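You operate a simulated robot arm through the tools that you are given. There is no shell and no other tool.

Carry out the task below with a simulated robot arm. There is one attempt and no reset: what you move stays moved.

TASK
Size the green tomato in the slide gauge; put it in its ring.
Fine: it comes from the tray at N23; switch the slide gauge on before you measure and off at the end; push the teal slide back open; the ring goes by the width shown.

Only the result counts: the job must be done as asked and must still hold three seconds after the hand-in. Knocking over, shifting, dropping, spilling or breaking anything else fails it.

THE ROBOT
A 7-joint arm with a two-finger parallel gripper, fixed in place. Base frame: the origin is at the foot of the arm, x ahead of it, y to its left, z up; the work surface is at about z = 74. Units: cm, degrees, N and s.
With the tool pointing down near the work surface it reaches from about 10 to 66 cm from the base axis. Its first joint turns from -66.0 to 66.0 degrees. Payload 1.57 kg.
Tool frame: the origin (TCP) lies between the finger pads and is the grasp point; the fingertips stand 3 cm ahead of it; z points along the fingers, y is the line along which they close. Largest opening 8 cm; finger width 1.7, thickness 1.2; the body of the gripper, 4 by 8.2 cm, starts 8 cm behind the TCP.
Orientation is told as [roll, pitch, yaw] about the base's x, y, z axes, in that order, counted from this pose: with the fingers straight down and closing along the base's y, the tool's x points along the base's -x, its y along +y and its z along -z.

THE INTERFACE
- The arm moves only by the tool nudge_tool. Its argument "rows" is one flat list of numbers, 7 for each row, row after row: the shift along the tool's x, y, z in mm, then the turn, a rotation vector about the tool's x, y, z in degrees, then the gripper command, from -1 (fully open) to 1 (shut), values between in proportion. In form: [tx, ty, tz, wx, wy, wz, fingers, tx, ty, tz, wx, wy, wz, fingers, ...]. A call has 1 to 20 rows; each row shifts and turns the commanded pose from where the row before left it, along the tool's axes as they then stand. Each row takes 0.2 s and may step no farther than 5 cm and 8.6 degrees from the row before; otherwise, or with a gripper value out of range, the whole call is refused. Where a pose cannot be reached the arm comes as near as it can. A force on the tool above 90 N (or 10 N above the force at the start of the call, whichever is more), or a blocked arm, ends the call early, and 0.2 s more pass. The fingers move at their own pace (about 7.2 cm/s each) and stop on an object; they squeeze with about 38 N. The grip force told is the motor's: it shows also when the fingers shut on nothing. Time passes only in rows, and 0.2 s behind the last, so rows that do not move let the fingers close. It gives the time, the measured TCP pose, the force on the tool (base axes), the opening and the grip force at its end, in the units of the frame above (readings bear some noise), with the torque about the TCP (base axes, N m) and any sound that the robot's microphone picked up.
- Cameras (640 x 400 px; columns grow to the right, rows downward): "scene" is fixed at [6.61, 44.83, 141.39]; the picture's right is [-0.63, -0.78, 0.00], its down [-0.52, 0.42, -0.74] and it looks along [0.58, -0.47, -0.67] (base axes); focal length 373 px, centre (320, 200). "wrist" rides on the gripper at [7.2, -0.7, -12.2] in the tool frame; the picture's right is [0.09, 1.00, 0.00], its down [-0.84, 0.08, -0.54] and it looks along [-0.54, 0.05, 0.84] (tool axes); focal length 238 px, centre (320, 200). There is no depth. A picture from a camera that has moved, and an enlarged one, comes with that camera's place and axes in the base frame and with its lens.
- capture(camera): a new picture of that camera. It takes no simulated time.
- enlarge(camera, box): a new picture of the part [left, top, right, bottom] of that camera's present view, enlarged. It takes no simulated time.
- hand_in(): hands the job in; it is judged then, once.

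Places have to be worked out from the pictures, the camera data and where the tool is seen. Open the gripper and draw the arm clear of the work before you hand the job in, unless the task says otherwise.

The tools are called after ">>>" as a command line: name --argument value ..., lists and objects as JSON in quotes. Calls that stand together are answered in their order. nudge_tool: Moves the arm, as the interface text tells. Its arguments: {"type":"object","properties":{"rows":{"type":"array","items":{"type":"number"}}},"required":["rows"]} The other tools are called the same way: capture (camera) takes a picture; enlarge (camera, box) takes an enlarged picture of a part of a camera's view; hand_in () hands the job in.

At the start:

```text
time: 0.0
ee_pos: [46.71, -3.49, 108.27]
orientation: [0.0, 0.0, -0.1]
force: [0.5, -0.1, 0.2]
ft_torque: [-0.02, -0.01, 0.0]
gripper_width: 8.02
gripper_force: 0.0
```

scene: 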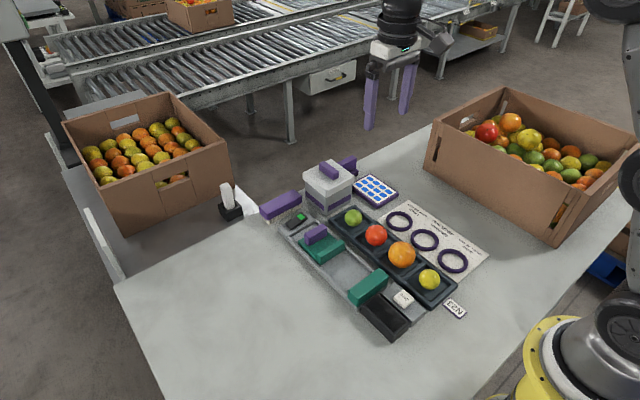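
wrist: 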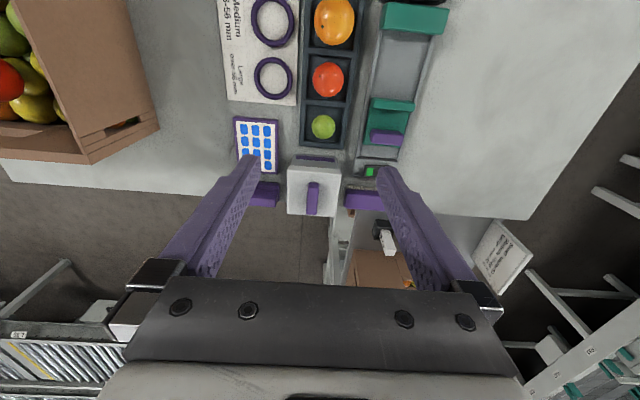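

I'll begin by looking closely at the work area from both cameras before moving anything.

>>> enlarge --camera "scene" --box '[250, 140, 410, 240]'

>>> enlarge --camera "scene" --box '[340, 190, 500, 290]'

>>> enlarge --camera "scene" --box '[280, 240, 480, 365]'

>>> enlarge --camera "wrist" --box '[200, 0, 480, 220]'

```text
4.00 times, centred on (330, 190) of scene
camera zoom: at [6.61, 44.83, 141.39], right [-0.63, -0.78, 0.0], down [-0.52, 0.42, -0.74], along [0.58, -0.47, -0.67], focal length 1492 px, centre (280, 240)
```

zoom: 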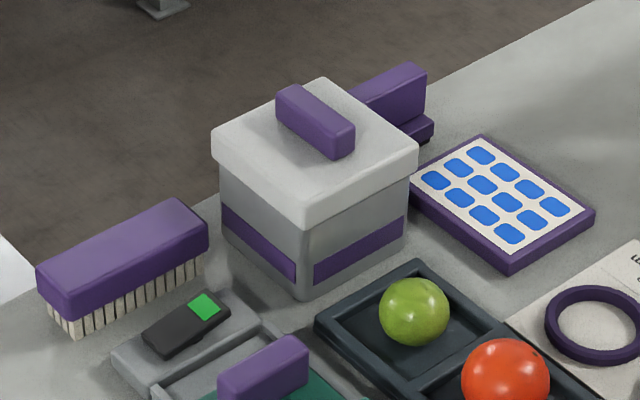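

```text
4.00 times, centred on (420, 240) of scene
camera zoom: at [6.61, 44.83, 141.39], right [-0.63, -0.78, 0.0], down [-0.52, 0.42, -0.74], along [0.58, -0.47, -0.67], focal length 1492 px, centre (-80, 40)
```

zoom: 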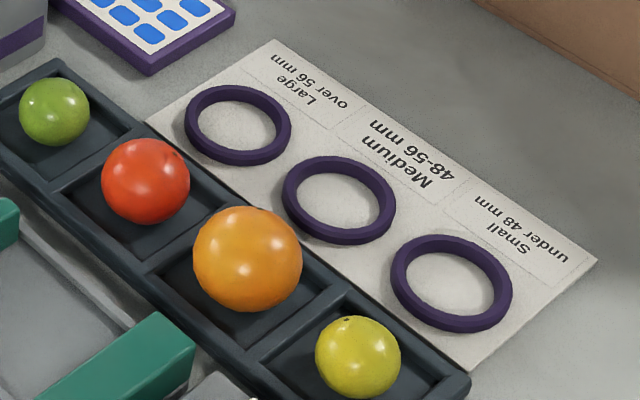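

```text
3.20 times, centred on (380, 302) of scene
camera zoom: at [6.61, 44.83, 141.39], right [-0.63, -0.78, 0.0], down [-0.52, 0.42, -0.74], along [0.58, -0.47, -0.67], focal length 1194 px, centre (128, -128)
```

zoom: 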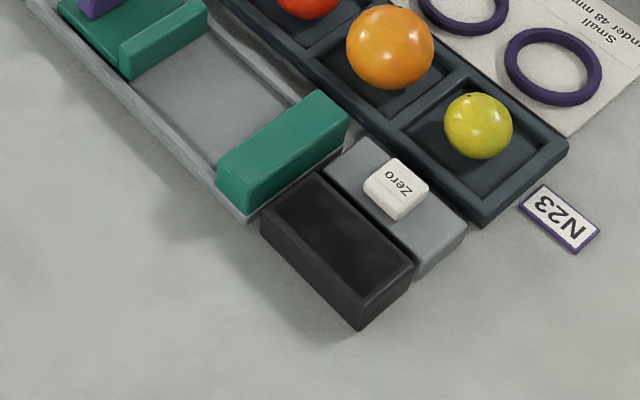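

```text
1.82 times, centred on (340, 110) of wrist
camera zoom: at [39.47, -4.12, 120.59], right [-0.09, 1.0, 0.0], down [0.84, 0.08, 0.54], along [0.54, 0.05, -0.84], focal length 433 px, centre (284, 364)
```

zoom: 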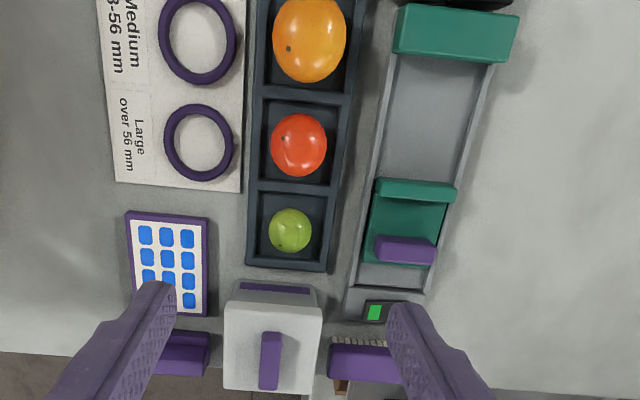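

The layout is clear: gauge along x at y≈8.5 with the slide open, tray along y≈-2.3 and the ring card at y≈-11. I'll zoom in further on the switch, slide, jaw and display.

>>> enlarge --camera "scene" --box '[270, 195, 350, 245]'

>>> enlarge --camera "scene" --box '[290, 215, 354, 265]'

>>> enlarge --camera "scene" --box '[340, 260, 436, 345]'

>>> enlarge --camera "wrist" --box '[330, 90, 430, 220]'

```text
8.00 times, centred on (310, 220) of scene
camera zoom: at [6.61, 44.83, 141.39], right [-0.63, -0.78, 0.0], down [-0.52, 0.42, -0.74], along [0.58, -0.47, -0.67], focal length 2984 px, centre (400, 40)
```

zoom: 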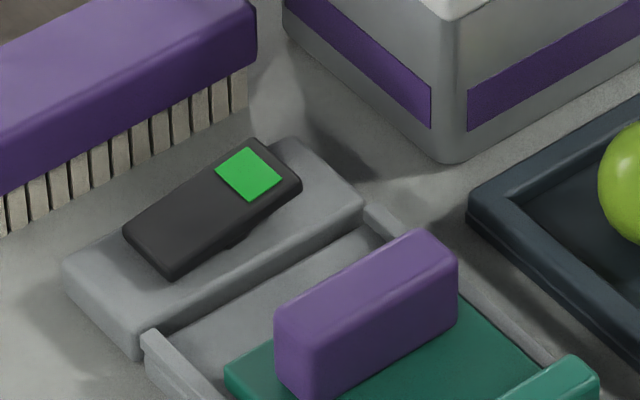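

```text
8.00 times, centred on (322, 240) of scene
camera zoom: at [6.61, 44.83, 141.39], right [-0.63, -0.78, 0.0], down [-0.52, 0.42, -0.74], along [0.58, -0.47, -0.67], focal length 2984 px, centre (304, -120)
```

zoom: 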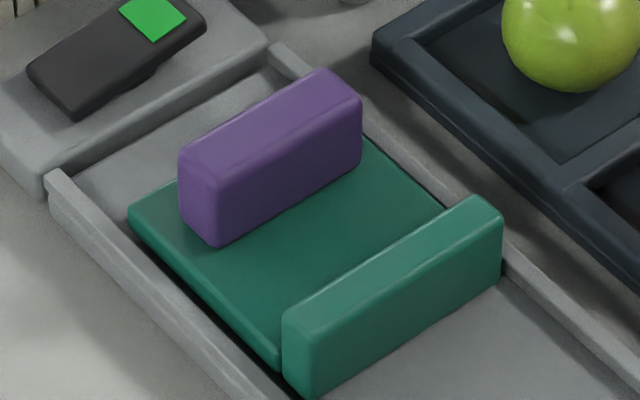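

```text
4.71 times, centred on (388, 302) of scene
camera zoom: at [6.61, 44.83, 141.39], right [-0.63, -0.78, 0.0], down [-0.52, 0.42, -0.74], along [0.58, -0.47, -0.67], focal length 1755 px, centre (0, -282)
```

zoom: 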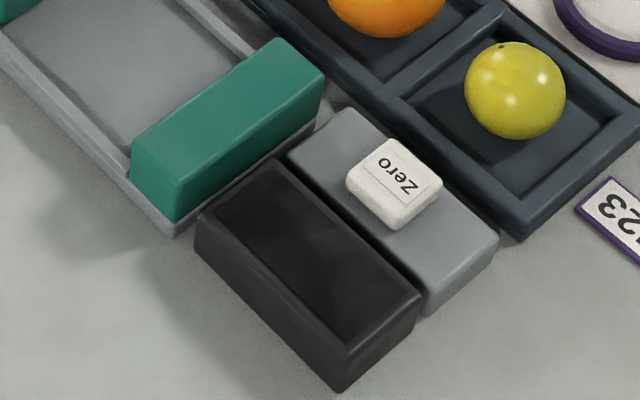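

```text
3.08 times, centred on (380, 155) of wrist
camera zoom: at [39.47, -4.12, 120.59], right [-0.09, 1.0, 0.0], down [0.84, 0.08, 0.54], along [0.54, 0.05, -0.84], focal length 733 px, centre (135, 338)
```

zoom: 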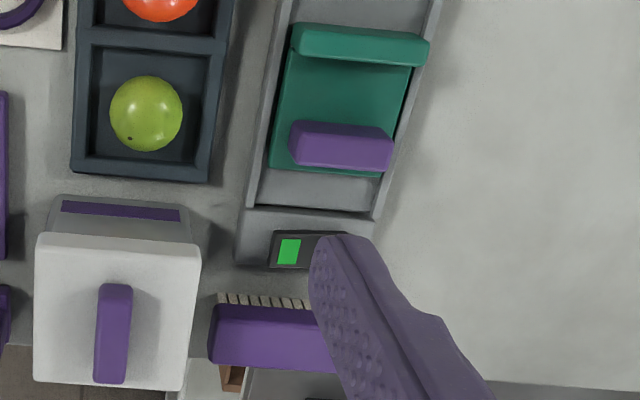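

The rocker switch (green patch on its -y end) sits at about (60, 8.5), the display is dark, and the tomato is at about (51.5, -2.4). I'll hover over the switch at z≈96 for a close wrist view to refine positions.

>>> nudge_tool --rows '[-21.3, 17.5, 20, 0, 0, 0, -1, -21.3, 17.5, 20, 0, 0, 0, -1, -21.3, 17.5, 20, 0, 0, 0, -1, -21.3, 17.5, 20, 0, 0, 0, -1, -21.3, 17.5, 20, 0, 0, 0, -1, -21.3, 17.5, 20, 0, 0, 0, -1, 0, 0, 0, 0, 0, 0, -1]'

```text
time: 1.6
ee_pos: [59.4, 6.86, 96.08]
orientation: [0.0, -0.1, -0.1]
force: [0.0, 0.5, 0.2]
ft_torque: [-0.01, -0.01, -0.02]
gripper_width: 7.98
gripper_force: 0.0
```

The arm is hovering at (59.4, 6.9, 96.1). I'll take a wrist picture to refine switch and slide positions.

>>> capture --camera "wrist"

>>> enlarge --camera "wrist" --box '[220, 0, 420, 180]'

>>> capture --camera "scene"

```text
taken
camera wrist: at [52.32, 6.34, 108.51], right [-0.09, 1.0, 0.0], down [0.84, 0.08, 0.54], along [0.54, 0.05, -0.84], focal length 238 px, centre (320, 200)
```

wrist: 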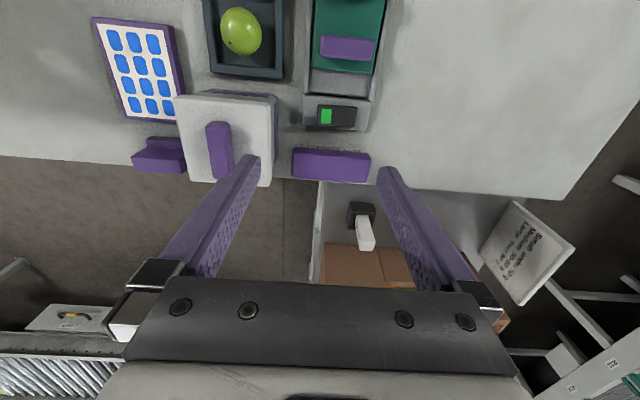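

```text
2.22 times, centred on (320, 90) of wrist
camera zoom: at [52.32, 6.34, 108.51], right [-0.09, 1.0, 0.0], down [0.84, 0.08, 0.54], along [0.54, 0.05, -0.84], focal length 530 px, centre (320, 444)
```

zoom: 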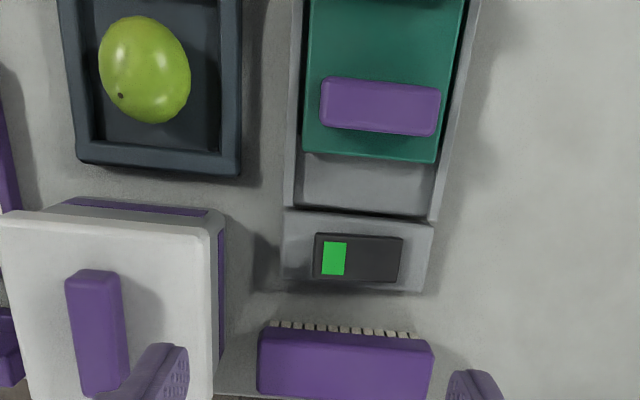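

```text
taken
```

scene: 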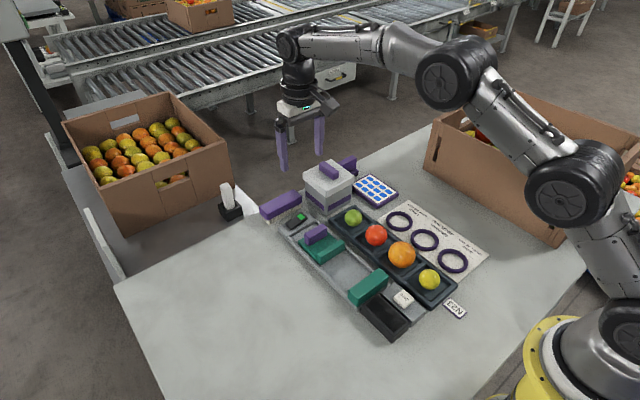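

From the wrist view the rocker spans y≈6.6–11.8 at x≈59.8 with the green end at -y; its top is about z≈77.5. I'll shut the fingers, line up over the green end and descend to z≈83 (tips at 80).

>>> nudge_tool --rows '[-4, 6.5, 0, 0, 0, 0, 1, 0, 0, 0, 0, 0, 0, 1, 0, 0, 0, 0, 0, 0, 1, 0, 0, 30, 0, 0, 0, 1, 0, 0, 30, 0, 0, 0, 1, 0, 0, 30, 0, 0, 0, 1, 0, 0, 20, 0, 0, 0, 1, 0, 0, 20, 0, 0, 0, 1, 0, 0, 0, 0, 0, 0, 1]'

>>> enlarge --camera "wrist" --box '[240, 80, 400, 230]'

>>> enlarge --camera "scene" --box '[270, 170, 350, 245]'

```text
time: 3.6
ee_pos: [59.99, 7.68, 83.32]
orientation: [0.0, -0.1, -0.1]
force: [-0.3, 0.4, 0.0]
ft_torque: [-0.03, -0.05, -0.01]
gripper_width: 0.0
gripper_force: 21.8
```

```text
2.67 times, centred on (320, 155) of wrist
camera zoom: at [52.75, 7.07, 95.61], right [-0.09, 1.0, 0.0], down [0.84, 0.08, 0.54], along [0.54, 0.05, -0.84], focal length 636 px, centre (320, 320)
```

zoom: 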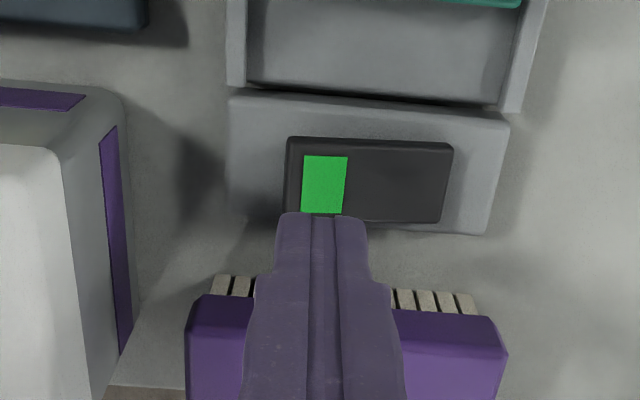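

```text
5.33 times, centred on (310, 208) of scene
camera zoom: at [6.61, 44.83, 141.39], right [-0.63, -0.78, 0.0], down [-0.52, 0.42, -0.74], along [0.58, -0.47, -0.67], focal length 1989 px, centre (373, 160)
```

zoom: 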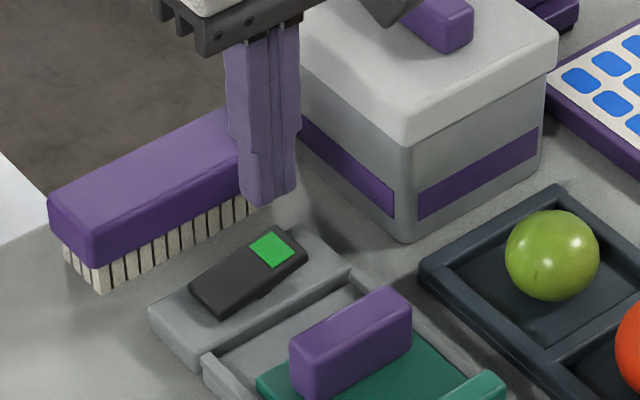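

The closed fingertips are just above the green end; the rocker centre refines to (59.5, 9.15). I'll shift slightly onto the patch and descend in small steps, watching the force.

>>> nudge_tool --rows '[4, -2, 5, 0, 0, 0, 1, 0, 0, 5, 0, 0, 0, 1, 0, 0, 5, 0, 0, 0, 1, 0, 0, 3, 0, 0, 0, 1, 0, 0, 0, 0, 0, 0, 1]'

>>> enlarge --camera "scene" --box '[270, 170, 350, 245]'

```text
time: 4.8
ee_pos: [59.57, 7.29, 81.56]
orientation: [-0.1, -0.1, -0.1]
force: [0.5, 0.3, 0.1]
ft_torque: [0.02, 0.01, -0.01]
gripper_width: 0.0
gripper_force: 21.2
```

```text
5.33 times, centred on (310, 208) of scene
camera zoom: at [6.61, 44.83, 141.39], right [-0.63, -0.78, 0.0], down [-0.52, 0.42, -0.74], along [0.58, -0.47, -0.67], focal length 1989 px, centre (373, 160)
```

zoom: 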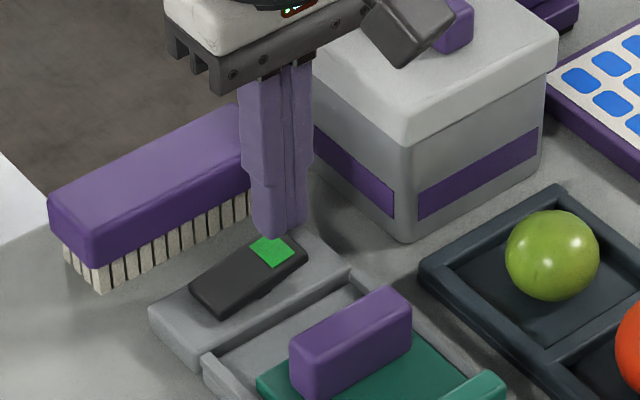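

No contact yet with tips at about z=78.5. I'll press down further in 2 mm steps.

>>> nudge_tool --rows '[0, 0, 2, 0, 0, 0, 1, 0, 0, 2, 0, 0, 0, 1, 0, 0, 2, 0, 0, 0, 1, 0, 0, 0, 0, 0, 0, 1]'

>>> enlarge --camera "scene" --box '[270, 170, 350, 245]'

```text
time: 5.8
ee_pos: [59.43, 7.3, 80.79]
orientation: [0.0, -0.1, -0.1]
force: [0.2, 0.0, -0.2]
ft_torque: [0.01, 0.01, 0.0]
gripper_width: 0.0
gripper_force: 21.6
```

```text
5.33 times, centred on (310, 208) of scene
camera zoom: at [6.61, 44.83, 141.39], right [-0.63, -0.78, 0.0], down [-0.52, 0.42, -0.74], along [0.58, -0.47, -0.67], focal length 1989 px, centre (373, 160)
```

zoom: 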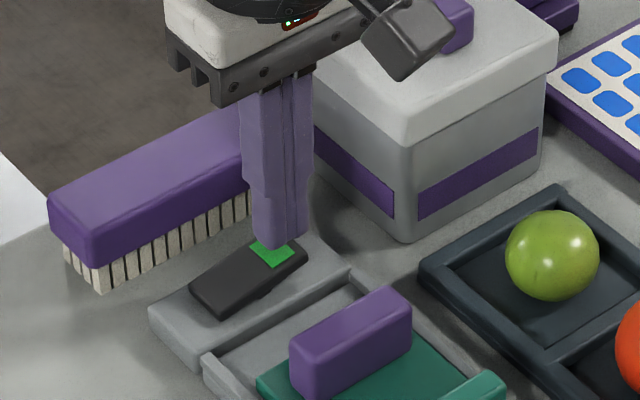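

Still no contact force with the tips at about 77.8. I'll continue down in 2 mm steps.

>>> nudge_tool --rows '[0, 0, 2, 0, 0, 0, 1, 0, 0, 2, 0, 0, 0, 1, 0, 0, 0, 0, 0, 0, 1]'

>>> enlarge --camera "scene" --box '[270, 170, 350, 245]'

```text
time: 6.6
ee_pos: [59.56, 7.41, 80.44]
orientation: [0.0, 0.0, -0.1]
force: [-0.1, -0.5, 0.4]
ft_torque: [0.01, -0.04, 0.01]
gripper_width: 0.0
gripper_force: 21.1
```

```text
5.33 times, centred on (310, 208) of scene
camera zoom: at [6.61, 44.83, 141.39], right [-0.63, -0.78, 0.0], down [-0.52, 0.42, -0.74], along [0.58, -0.47, -0.67], focal length 1989 px, centre (373, 160)
```

zoom: 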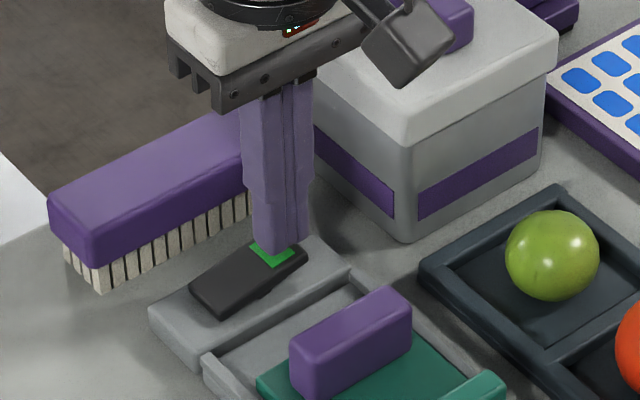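

No force yet; the tips are near z=77.4. I'll go on down another 4–6 mm in small steps.

>>> nudge_tool --rows '[0, 0, 2, 0, 0, 0, 1, 0, 0, 2, 0, 0, 0, 1, 0, 0, 0, 0, 0, 0, 1]'

>>> enlarge --camera "scene" --box '[270, 170, 350, 245]'

```text
time: 7.4
ee_pos: [59.64, 7.23, 80.07]
orientation: [0.0, 0.1, 0.0]
force: [-0.8, -1.3, 2.4]
ft_torque: [-0.02, 0.01, 0.01]
gripper_width: 0.0
gripper_force: 21.3
```

```text
5.33 times, centred on (310, 208) of scene
camera zoom: at [6.61, 44.82, 141.39], right [-0.63, -0.78, 0.0], down [-0.52, 0.42, -0.74], along [0.58, -0.47, -0.67], focal length 1989 px, centre (373, 160)
```

zoom: 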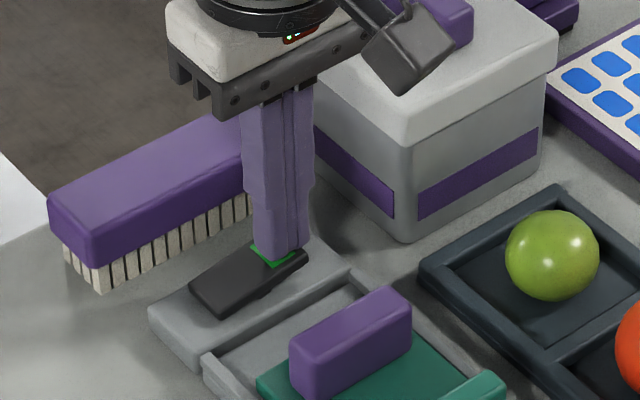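

Contact: about 2.4 N upward at tips z≈77.1. I'll press a few mm more to tip the rocker and check the display.

>>> nudge_tool --rows '[0, 0, 2, 0, 0, 0, 1, 0, 0, 1.5, 0, 0, 0, 1, 0, 0, 0, 0, 0, 0, 1]'

>>> enlarge --camera "scene" --box '[270, 170, 350, 245]'

>>> enlarge --camera "scene" --box '[340, 260, 436, 345]'

```text
time: 8.2
ee_pos: [59.54, 7.41, 79.66]
orientation: [-0.1, 0.0, -0.1]
force: [0.3, -0.5, 0.1]
ft_torque: [0.02, 0.0, -0.01]
gripper_width: 0.0
gripper_force: 21.6
```

```text
5.33 times, centred on (310, 208) of scene
camera zoom: at [6.61, 44.83, 141.39], right [-0.63, -0.78, 0.0], down [-0.52, 0.42, -0.74], along [0.58, -0.47, -0.67], focal length 1989 px, centre (373, 160)
```

zoom: 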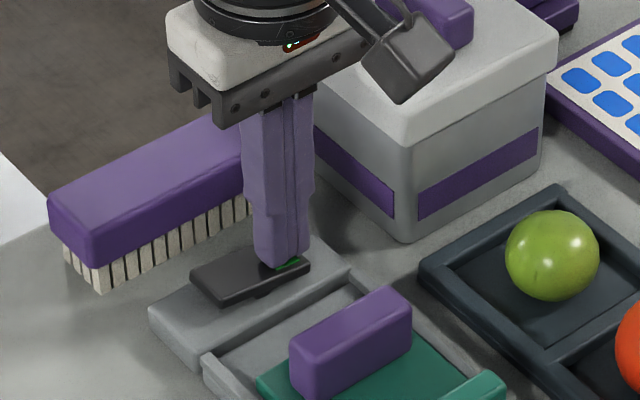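

```text
4.71 times, centred on (388, 302) of scene
camera zoom: at [6.61, 44.83, 141.39], right [-0.63, -0.78, 0.0], down [-0.52, 0.42, -0.74], along [0.58, -0.47, -0.67], focal length 1755 px, centre (0, -282)
```

zoom: 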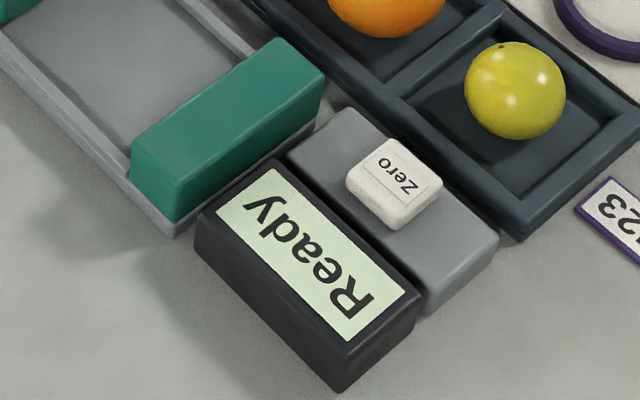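

The rocker tipped over and the display now shows "Ready". I'll lift clear and move to hover over the green tomato, opening the gripper.

>>> nudge_tool --rows '[0, 0, -20, 0, 0, 0, 1, 0, 0, -40, 0, 0, 0, 1, 0, 0, -40, 0, 0, 0, 1, 0, 0, -40, 0, 0, 0, 1, 26, -32, 0, 0, 0, 0, 0, 26, -32, 0, 0, 0, 0, -1, 26, -32, 0, 0, 0, 0, -1, 0, 0, 0, 0, 0, 0, -1]'

>>> enlarge --camera "scene" --box '[280, 195, 440, 345]'

>>> capture --camera "wrist"

>>> enlarge --camera "wrist" --box '[220, 20, 420, 180]'

```text
time: 10.0
ee_pos: [51.82, -2.38, 93.72]
orientation: [0.0, 0.1, 0.1]
force: [-0.6, -0.3, 0.0]
ft_torque: [0.01, -0.02, 0.02]
gripper_width: 7.98
gripper_force: 0.1
```

```text
2.67 times, centred on (360, 270) of scene
camera zoom: at [6.61, 44.83, 141.39], right [-0.63, -0.78, 0.0], down [-0.52, 0.42, -0.74], along [0.58, -0.47, -0.67], focal length 995 px, centre (213, 13)
```

zoom: 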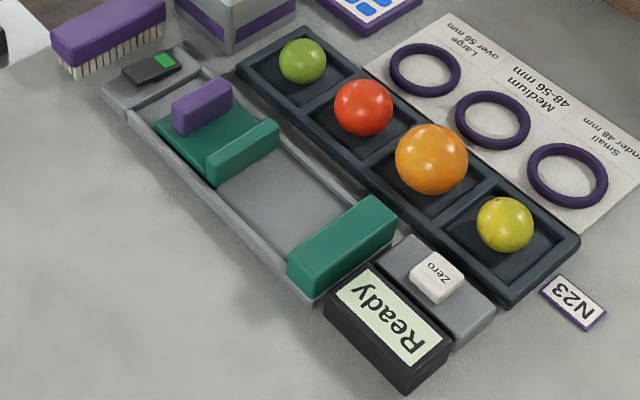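

```text
taken
camera wrist: at [44.48, -2.89, 105.97], right [-0.09, 1.0, 0.0], down [0.84, 0.08, 0.54], along [0.54, 0.05, -0.84], focal length 238 px, centre (320, 200)
```

wrist: 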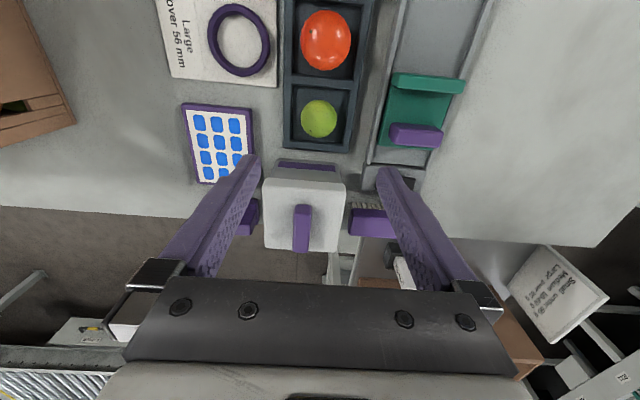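

```text
2.50 times, centred on (320, 100) of wrist
camera zoom: at [44.48, -2.89, 105.97], right [-0.09, 1.0, 0.0], down [0.84, 0.08, 0.54], along [0.54, 0.05, -0.84], focal length 596 px, centre (320, 450)
```

zoom: 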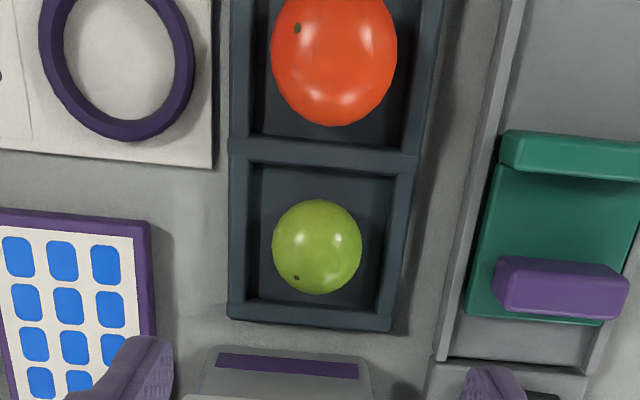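

The switch is staying on ("Ready"), and the slide is still at its open position. The tomato's centre is at (51.7, -2.4), about 4.3 cm wide in a 6.9 cm cell, so I'll turn the gripper 45° to use the cell diagonal and lower to just above it with a 5.4 cm opening.

>>> nudge_tool --rows '[1.4, 0, 0, 0, 0, -7.5, -0.35, 0, 0, 0, 0, 0, -7.5, -0.35, 0, 0, 0, 0, 0, -7.5, -0.35, 0, 0, 0, 0, 0, -7.5, -0.35, 0, 0, 0, 0, 0, -7.5, -0.35, 0, 0, 0, 0, 0, -7.5, -0.35, 0, 0, 30, 0, 0, 0, -0.35, 0, 0, 30, 0, 0, 0, -0.35, 0, 0, 30, 0, 0, 0, -0.35, 0, 0, 10, 0, 0, 0, -0.35, 0, 0, 0, 0, 0, 0, -0.35]'

>>> capture --camera "wrist"

>>> enlarge --camera "scene" --box '[310, 170, 410, 260]'

```text
time: 12.4
ee_pos: [51.57, -2.45, 83.71]
orientation: [-0.2, 0.0, 44.9]
force: [0.0, -0.2, -0.3]
ft_torque: [0.03, 0.01, -0.01]
gripper_width: 5.39
gripper_force: 0.1
```

```text
taken
camera wrist: at [46.92, -7.72, 95.98], right [-0.77, 0.64, 0.0], down [0.54, 0.65, 0.54], along [0.35, 0.42, -0.84], focal length 238 px, centre (320, 200)
```

wrist: 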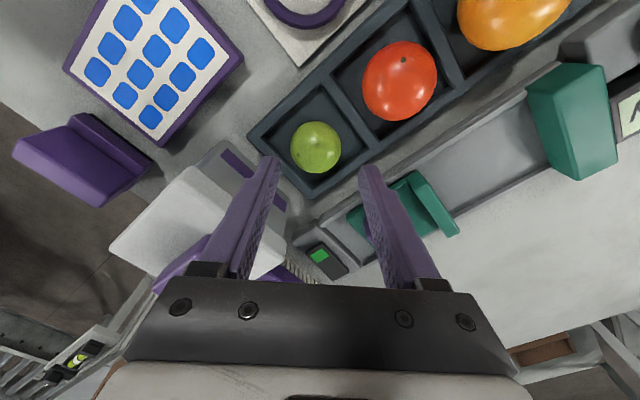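

```text
4.44 times, centred on (360, 215) of scene
camera zoom: at [6.61, 44.83, 141.39], right [-0.63, -0.78, 0.0], down [-0.52, 0.42, -0.74], along [0.58, -0.47, -0.67], focal length 1658 px, centre (142, 133)
```

zoom: 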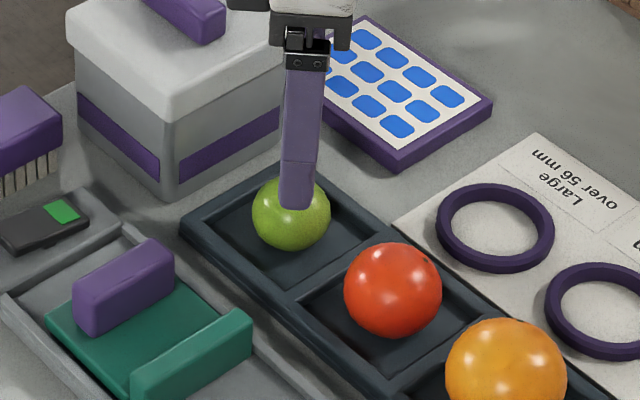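

The fingers straddle the tomato along the diagonal. I'll take an enlarged wrist view to check centring before lowering.

>>> enlarge --camera "wrist" --box '[240, 80, 400, 220]'

```text
2.86 times, centred on (320, 150) of wrist
camera zoom: at [46.92, -7.72, 95.98], right [-0.77, 0.64, 0.0], down [0.54, 0.65, 0.54], along [0.35, 0.42, -0.84], focal length 681 px, centre (320, 343)
```

zoom: 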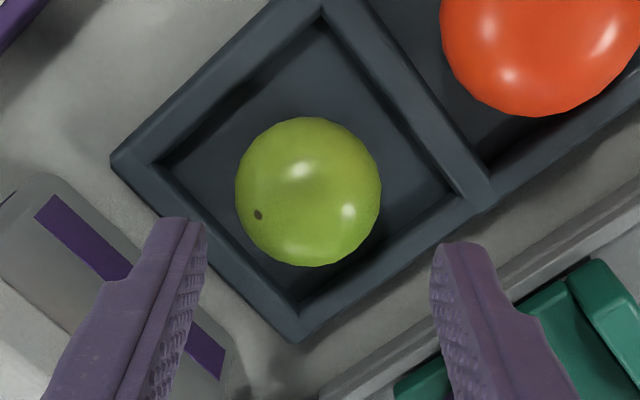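

The tomato appears about 4 mm off toward -tool-y and 2 mm toward +tool-x relative to the finger axis. I'll correct that and lower to TCP z≈78.5 (tips ≈75.5), then look before closing.

>>> nudge_tool --rows '[1.8, -4, 0, 0, 0, 0, -0.35, 0, 0, 13, 0, 0, 0, -0.35, 0, 0, 13, 0, 0, 0, -0.35, 0, 0, 10, 0, 0, 0, -0.35, 0, 0, 8, 0, 0, 0, -0.35, 0, 0, 8, 0, 0, 0, -0.35, 0, 0, 0, 0, 0, 0, -0.35]'

>>> enlarge --camera "wrist" --box '[240, 80, 400, 220]'

>>> enlarge --camera "scene" --box '[310, 170, 410, 260]'

```text
time: 14.0
ee_pos: [51.76, -2.66, 78.55]
orientation: [0.0, 0.0, 44.9]
force: [-0.5, -0.4, -0.5]
ft_torque: [-0.04, -0.01, 0.01]
gripper_width: 5.39
gripper_force: 0.0
```

```text
2.86 times, centred on (320, 150) of wrist
camera zoom: at [47.07, -8.07, 90.81], right [-0.77, 0.64, 0.0], down [0.54, 0.65, 0.54], along [0.35, 0.42, -0.84], focal length 681 px, centre (320, 343)
```

zoom: 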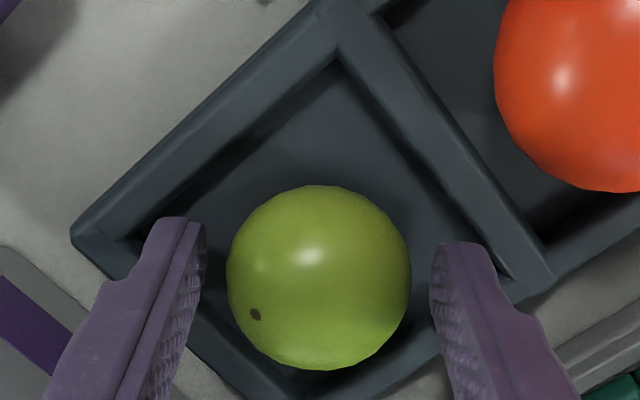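

```text
4.44 times, centred on (360, 215) of scene
camera zoom: at [6.61, 44.83, 141.39], right [-0.63, -0.78, 0.0], down [-0.52, 0.42, -0.74], along [0.58, -0.47, -0.67], focal length 1658 px, centre (142, 133)
```

zoom: 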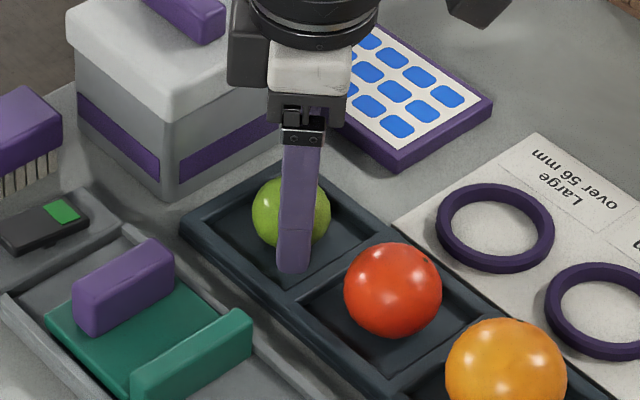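

The tomato is centred between the fingers. I'll close gently to a commanded width just under the tomato's size and check the grip.

>>> nudge_tool --rows '[0, 0, 0, 0, 0, 0, 0.1, 0, 0, 0, 0, 0, 0, 0.1, 0, 0, 0, 0, 0, 0, 0.1]'

>>> enlarge --camera "wrist" --box '[240, 80, 400, 220]'

```text
time: 14.8
ee_pos: [51.74, -2.68, 78.54]
orientation: [-0.1, -0.1, 44.8]
force: [0.3, -0.2, -0.4]
ft_torque: [0.02, -0.03, 0.06]
gripper_width: 4.29
gripper_force: 16.1
```

```text
2.86 times, centred on (320, 150) of wrist
camera zoom: at [47.07, -8.08, 90.84], right [-0.77, 0.64, 0.0], down [0.54, 0.65, 0.54], along [0.35, 0.42, -0.84], focal length 681 px, centre (320, 343)
```

zoom: 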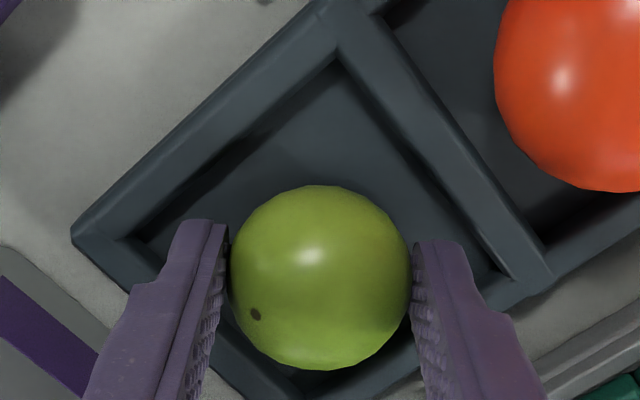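

Gripped at 4.29 cm with 16 N. I'll lift straight up about 12 cm and check that it is held.

>>> nudge_tool --rows '[0, 0, -10, 0, 0, 0, 0.1, 0, 0, -20, 0, 0, 0, 0.1, 0, 0, -30, 0, 0, 0, 0.1, 0, 0, -30, 0, 0, 0, 0.1, 0, 0, -30, 0, 0, 0, 0.1, 0, 0, 0, 0, 0, 0, 0.1]'

>>> enlarge --camera "wrist" --box '[240, 80, 400, 220]'

```text
time: 16.2
ee_pos: [51.64, -2.75, 90.53]
orientation: [0.0, -0.1, 45.0]
force: [0.2, -0.4, 0.7]
ft_torque: [0.02, -0.02, 0.03]
gripper_width: 3.6
gripper_force: 0.1
```

```text
2.86 times, centred on (320, 150) of wrist
camera zoom: at [47.06, -8.09, 102.89], right [-0.77, 0.64, 0.0], down [0.54, 0.65, 0.54], along [0.35, 0.42, -0.84], focal length 681 px, centre (320, 343)
```

zoom: 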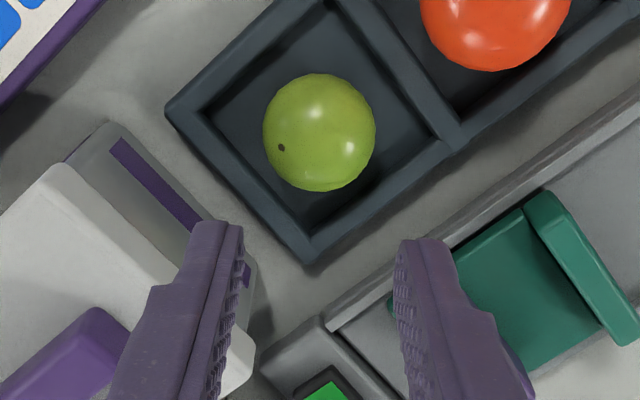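

The tomato slipped out and is still sitting in its cell, directly under the tool. I'll go back down about 7 mm deeper than before (tips ≈74.9) with a 5 cm opening and take a firmer grip.

>>> nudge_tool --rows '[0, 0, 0, 0, 0, 0, -0.25, 0, 0, 30, 0, 0, 0, -0.25, 0, 0, 30, 0, 0, 0, -0.25, 0, 0, 30, 0, 0, 0, -0.25, 0, 0, 15, 0, 0, 0, -0.25, 0, 0, 10, 0, 0, 0, -0.25, 0, 0, 5, 0, 0, 0, -0.25, 0, 0, 0, 0, 0, 0, -0.25]'

>>> enlarge --camera "wrist" --box '[240, 80, 400, 220]'

```text
time: 18.0
ee_pos: [51.79, -2.67, 78.61]
orientation: [0.0, 0.0, 44.9]
force: [-0.4, -0.1, -0.1]
ft_torque: [-0.01, -0.01, 0.02]
gripper_width: 5.01
gripper_force: 0.1
```

```text
2.86 times, centred on (320, 150) of wrist
camera zoom: at [47.07, -8.08, 90.81], right [-0.77, 0.64, 0.0], down [0.54, 0.65, 0.54], along [0.35, 0.42, -0.84], focal length 681 px, centre (320, 343)
```

zoom: 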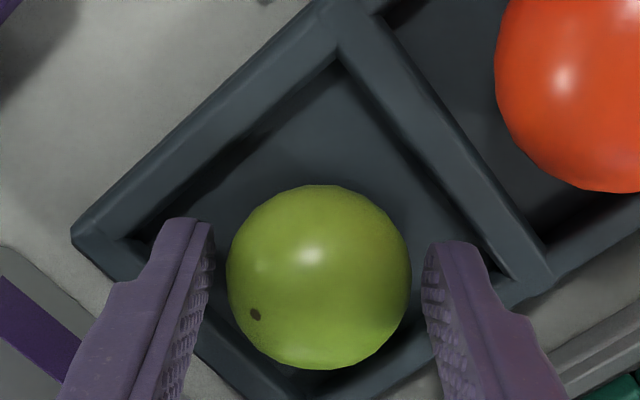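

I'm back at the previous grasp height with the tomato unchanged and centred. I'll lower 7 mm more in small steps.

>>> nudge_tool --rows '[0, 0, 2, 0, 0, 0, -0.25, 0, 0, 2, 0, 0, 0, -0.25, 0, 0, 2, 0, 0, 0, -0.25, 0, 0, 1, 0, 0, 0, -0.25, 0, 0, 0, 0, 0, 0, -0.25]'

>>> enlarge --camera "wrist" --box '[240, 80, 400, 220]'

>>> enlarge --camera "scene" --box '[320, 180, 390, 240]'

```text
time: 19.2
ee_pos: [51.7, -2.66, 77.8]
orientation: [-0.2, -0.1, 44.9]
force: [0.3, 0.4, -0.1]
ft_torque: [-0.01, -0.02, -0.04]
gripper_width: 4.98
gripper_force: 0.0
```

```text
2.86 times, centred on (320, 150) of wrist
camera zoom: at [47.07, -8.11, 90.16], right [-0.77, 0.64, 0.0], down [0.54, 0.65, 0.54], along [0.35, 0.42, -0.84], focal length 681 px, centre (320, 343)
```

zoom: 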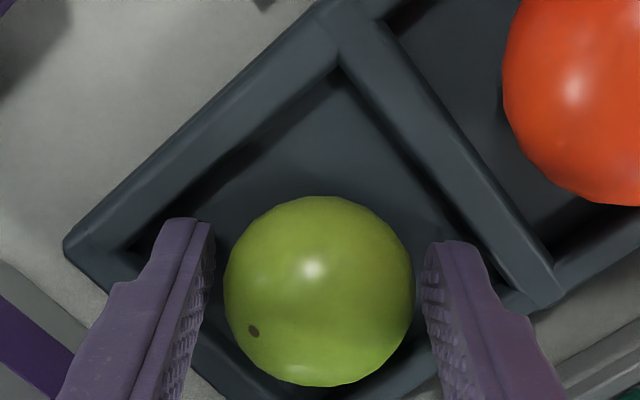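

```text
6.67 times, centred on (355, 210) of scene
camera zoom: at [6.61, 44.83, 141.39], right [-0.63, -0.78, 0.0], down [-0.52, 0.42, -0.74], along [0.58, -0.47, -0.67], focal length 2486 px, centre (87, 133)
```

zoom: 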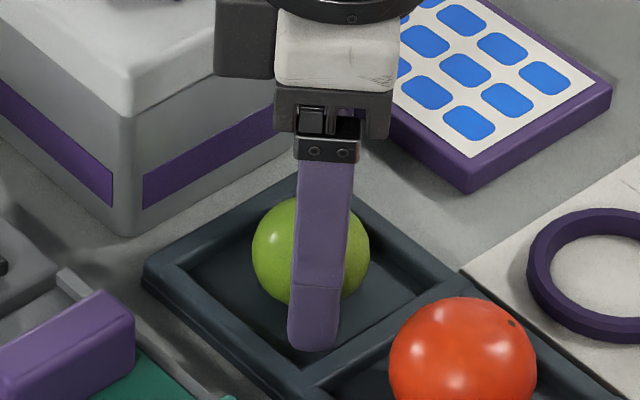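

No contact with the tray, and the tomato's equator is now about 1.8 cm above the fingertips. I'll close with a firmer command and lift only 1 cm to test.

>>> nudge_tool --rows '[0, 0, 0, 0, 0, 0, 0.4, 0, 0, 0, 0, 0, 0, 0.4, 0, 0, 0, 0, 0, 0, 0.4]'

>>> nudge_tool --rows '[0, 0, -3, 0, 0, 0, 0.4, 0, 0, -3, 0, 0, 0, 0.4, 0, 0, -4, 0, 0, 0, 0.4, 0, 0, 0, 0, 0, 0, 0.4]'

>>> enlarge --camera "wrist" --box '[240, 80, 400, 220]'

>>> enlarge --camera "scene" --box '[320, 180, 390, 240]'

```text
time: 20.0
ee_pos: [51.74, -2.8, 77.86]
orientation: [0.0, 0.0, 44.9]
force: [0.4, 0.8, 0.0]
ft_torque: [-0.01, 0.02, -0.01]
gripper_width: 4.29
gripper_force: 16.0
```

```text
time: 21.0
ee_pos: [51.79, -2.66, 78.83]
orientation: [-0.1, -0.1, 45.0]
force: [-0.5, 0.1, -0.5]
ft_torque: [0.0, -0.02, -0.01]
gripper_width: 4.27
gripper_force: 15.6
```

```text
2.86 times, centred on (320, 150) of wrist
camera zoom: at [47.08, -8.11, 91.16], right [-0.77, 0.64, 0.0], down [0.54, 0.65, 0.54], along [0.35, 0.42, -0.84], focal length 681 px, centre (320, 343)
```

zoom: 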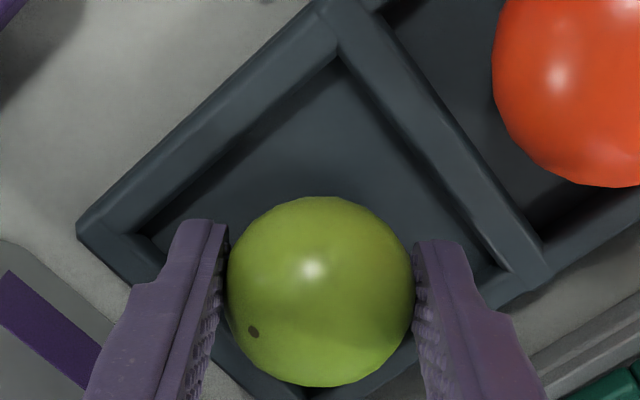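

```text
6.67 times, centred on (355, 210) of scene
camera zoom: at [6.62, 44.83, 141.39], right [-0.63, -0.78, 0.0], down [-0.52, 0.42, -0.74], along [0.58, -0.47, -0.67], focal length 2486 px, centre (87, 133)
```

zoom: 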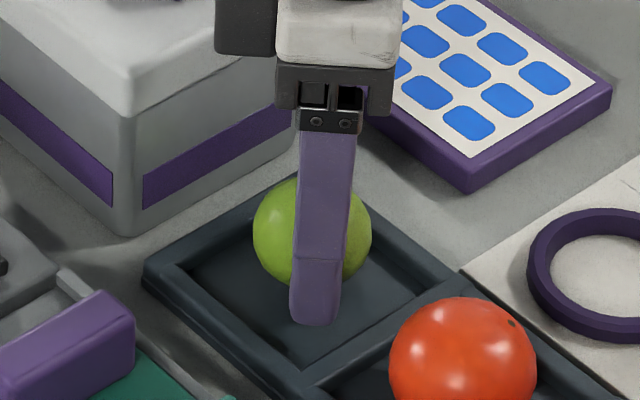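

This time the tomato rose with the gripper (it stayed at the same spot between the pads). I'll lift higher slowly and re-check.

>>> nudge_tool --rows '[0, 0, -6, 0, 0, 0, 0.6, 0, 0, -8, 0, 0, 0, 0.6, 0, 0, -10, 0, 0, 0, 0.6, 0, 0, -12, 0, 0, 0, 0.6, 0, 0, -14, 0, 0, 0, 0.6, 0, 0, -14, 0, 0, 0, 0.6, 0, 0, -12, 0, 0, 0, 0.6, 0, 0, -8, 0, 0, 0, 0.6, 0, 0, -4, 0, 0, 0, 0.6, 0, 0, 0, 0, 0, 0, 0.6]'

>>> enlarge --camera "wrist" --box '[240, 80, 400, 220]'

>>> capture --camera "scene"

```text
time: 23.2
ee_pos: [51.73, -2.71, 87.66]
orientation: [0.0, 0.0, 44.8]
force: [-0.7, -0.2, -0.5]
ft_torque: [-0.04, 0.01, 0.0]
gripper_width: 4.29
gripper_force: 15.7
```

```text
2.86 times, centred on (320, 150) of wrist
camera zoom: at [47.07, -8.09, 99.96], right [-0.77, 0.64, 0.0], down [0.54, 0.65, 0.54], along [0.35, 0.42, -0.84], focal length 681 px, centre (320, 343)
```

zoom: 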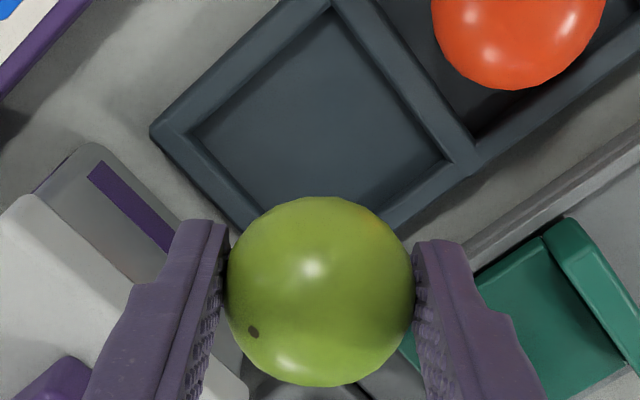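

```text
taken
```

scene: 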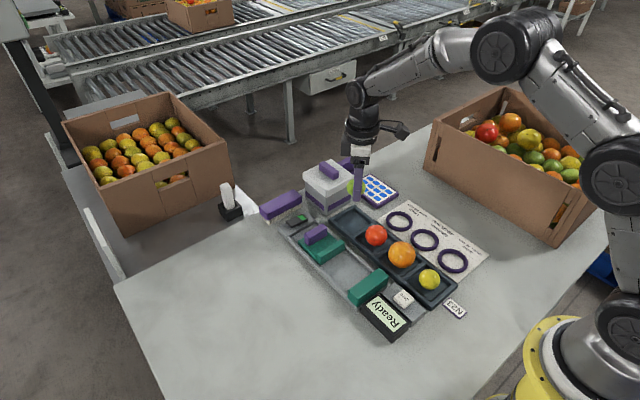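

The green tomato is firmly held and clear of the tray. I'll turn the gripper back to yaw 0 and carry the tomato slowly to above the gauge gap at about (40, 9.1).

>>> nudge_tool --rows '[0, 0, -8, 0, 0, 7.5, 0.6, 0, 0, -8, 0, 0, 7.5, 0.6, 0, 0, -8, 0, 0, 7.5, 0.6, 0, 0, -6, 0, 0, 7.5, 0.6, 0, 0, 0, 0, 0, 7.5, 0.6, 0, 0, 0, 0, 0, 7.5, 0.6, 8, 8, 0, 0, 0, 0, 0.6, 15, 15, 0, 0, 0, 0, 0.6, 15, 15, 0, 0, 0, 0, 0.6, 15, 15, 0, 0, 0, 0, 0.6, 15, 15, 0, 0, 0, 0, 0.6, 15, 15, 0, 0, 0, 0, 0.6, 15, 15, 0, 0, 0, 0, 0.6, 12, 12, 0, 0, 0, 0, 0.6, 7, 8, 0, 0, 0, 0, 0.6, 0, 0, 0, 0, 0, 0, 0.6]'

>>> capture --camera "wrist"

>>> enlarge --camera "scene" --box '[260, 180, 440, 345]'

```text
time: 26.6
ee_pos: [40.06, 9.19, 90.52]
orientation: [0.0, 0.0, -0.1]
force: [0.0, -0.3, -0.4]
ft_torque: [0.01, 0.01, 0.02]
gripper_width: 4.29
gripper_force: 15.9
```

```text
taken
camera wrist: at [32.79, 8.64, 102.88], right [-0.09, 1.0, 0.0], down [0.84, 0.08, 0.54], along [0.54, 0.05, -0.84], focal length 238 px, centre (320, 200)
```

wrist: 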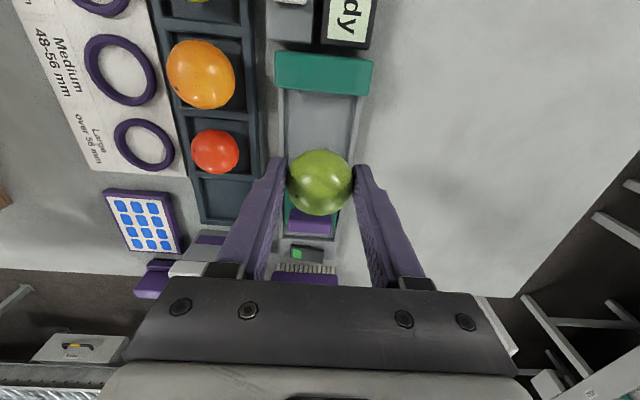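

```text
2.42 times, centred on (350, 262) of scene
camera zoom: at [6.61, 44.83, 141.39], right [-0.63, -0.78, 0.0], down [-0.52, 0.42, -0.74], along [0.58, -0.47, -0.67], focal length 904 px, centre (247, 48)
```

zoom: 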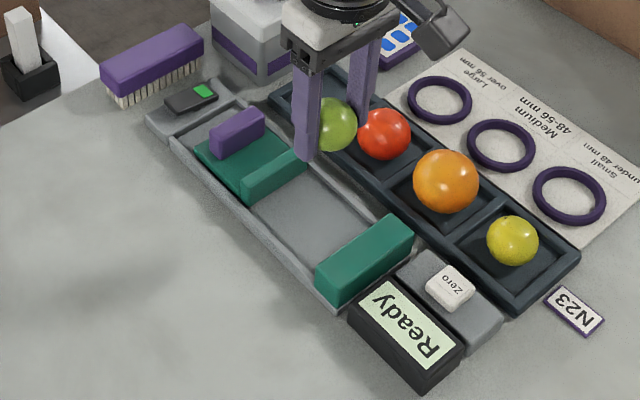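

The tomato is above the gauge at (40.1, 9.2, 90.5). I'll enlarge the wrist view to locate the fixed jaw face, rails and slide jaw.

>>> enlarge --camera "wrist" --box '[240, 30, 400, 150]'

>>> enlarge --camera "wrist" --box '[240, 130, 400, 250]'

```text
3.33 times, centred on (320, 90) of wrist
camera zoom: at [32.79, 8.64, 102.88], right [-0.09, 1.0, 0.0], down [0.84, 0.08, 0.54], along [0.54, 0.05, -0.84], focal length 794 px, centre (320, 567)
```

zoom: 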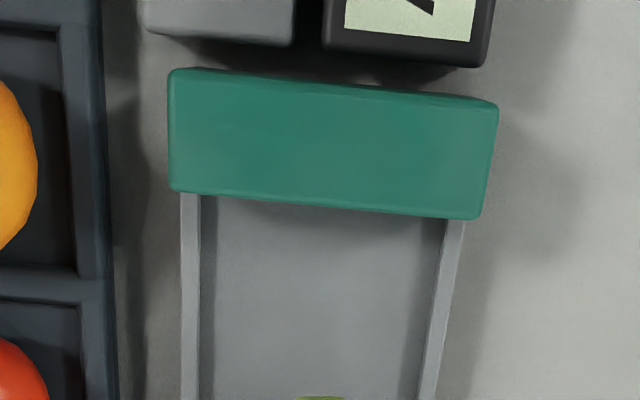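

```text
3.33 times, centred on (320, 190) of wrist
camera zoom: at [32.79, 8.64, 102.88], right [-0.09, 1.0, 0.0], down [0.84, 0.08, 0.54], along [0.54, 0.05, -0.84], focal length 794 px, centre (320, 233)
```

zoom: 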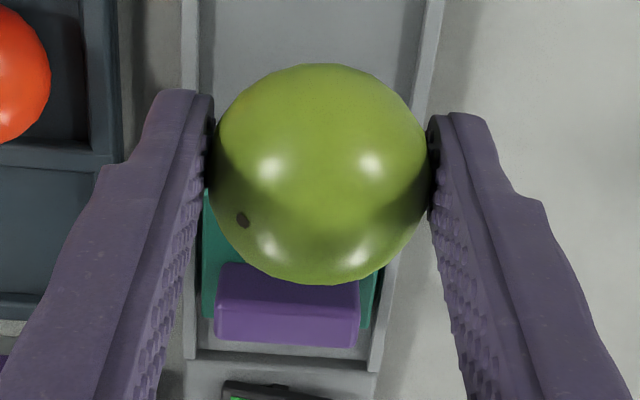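

Fixed-jaw face is at x≈36.1 (top z≈79.4), the channel inner width runs y≈5.3–13.0, so centre is 9.15. I'll move to x≈38.9 and lower to about z=80, then creep to contact.

>>> nudge_tool --rows '[6, 0, 0, 0, 0, 0, 0.6, 6, 0, 0, 0, 0, 0, 0.6, 0, 0, 15, 0, 0, 0, 0.6, 0, 0, 20, 0, 0, 0, 0.6, 0, 0, 20, 0, 0, 0, 0.6, 0, 0, 20, 0, 0, 0, 0.6, 0, 0, 15, 0, 0, 0, 0.6, 0, 0, 10, 0, 0, 0, 0.6, 0, 0, 5, 0, 0, 0, 0.6, 0, 0, 0, 0, 0, 0, 0.6]'

>>> enlarge --camera "scene" --box '[300, 210, 420, 330]'

>>> capture --camera "wrist"

```text
time: 28.8
ee_pos: [38.93, 9.12, 80.14]
orientation: [0.0, 0.1, -0.1]
force: [-0.5, 0.4, -0.6]
ft_torque: [0.01, 0.02, -0.01]
gripper_width: 4.29
gripper_force: 15.9
```

```text
3.33 times, centred on (360, 270) of scene
camera zoom: at [6.62, 44.83, 141.39], right [-0.63, -0.78, 0.0], down [-0.52, 0.42, -0.74], along [0.58, -0.47, -0.67], focal length 1243 px, centre (187, -33)
```

zoom: 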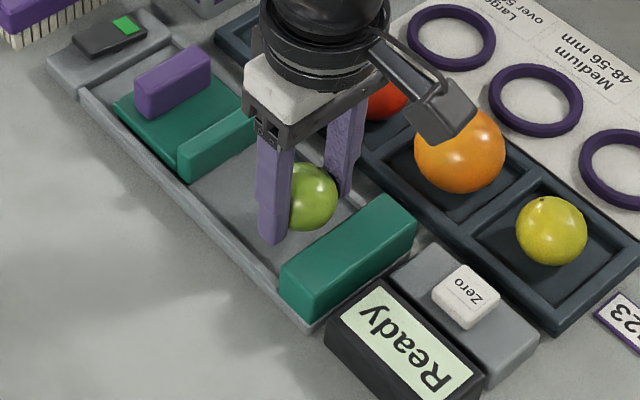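

```text
taken
camera wrist: at [31.62, 8.61, 92.39], right [-0.09, 1.0, 0.0], down [0.84, 0.08, 0.54], along [0.54, 0.05, -0.84], focal length 238 px, centre (320, 200)
```

wrist: 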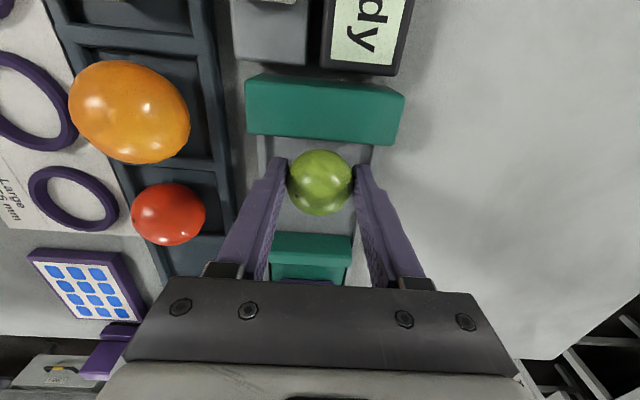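

The tomato hangs just above the channel, clear of both jaws. I'll creep down in 2 mm steps looking for contact.

>>> nudge_tool --rows '[0, 0, 2, 0, 0, 0, 0.6, 0, 0, 2, 0, 0, 0, 0.6, 0, 0, 2, 0, 0, 0, 0.6, 0, 0, 2, 0, 0, 0, 0.6, 0, 0, 0, 0, 0, 0, 0.6]'

>>> enlarge --camera "scene" --box '[330, 230, 400, 300]'

```text
time: 30.0
ee_pos: [38.85, 9.2, 79.29]
orientation: [0.1, 0.0, -0.1]
force: [-0.6, 0.0, -0.3]
ft_torque: [0.0, 0.01, 0.01]
gripper_width: 4.24
gripper_force: 16.0
```

```text
5.71 times, centred on (365, 265) of scene
camera zoom: at [6.62, 44.83, 141.39], right [-0.63, -0.78, 0.0], down [-0.52, 0.42, -0.74], along [0.58, -0.47, -0.67], focal length 2131 px, centre (63, -171)
```

zoom: 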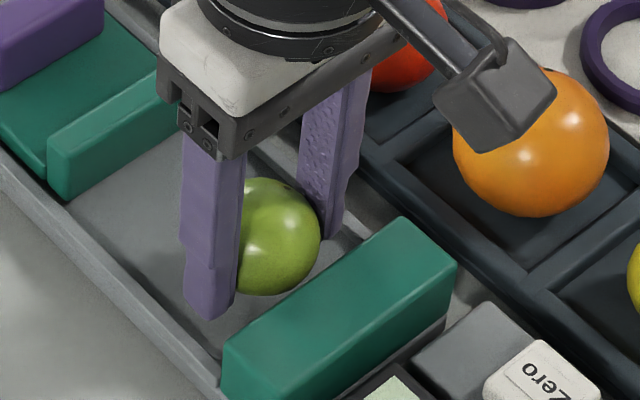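

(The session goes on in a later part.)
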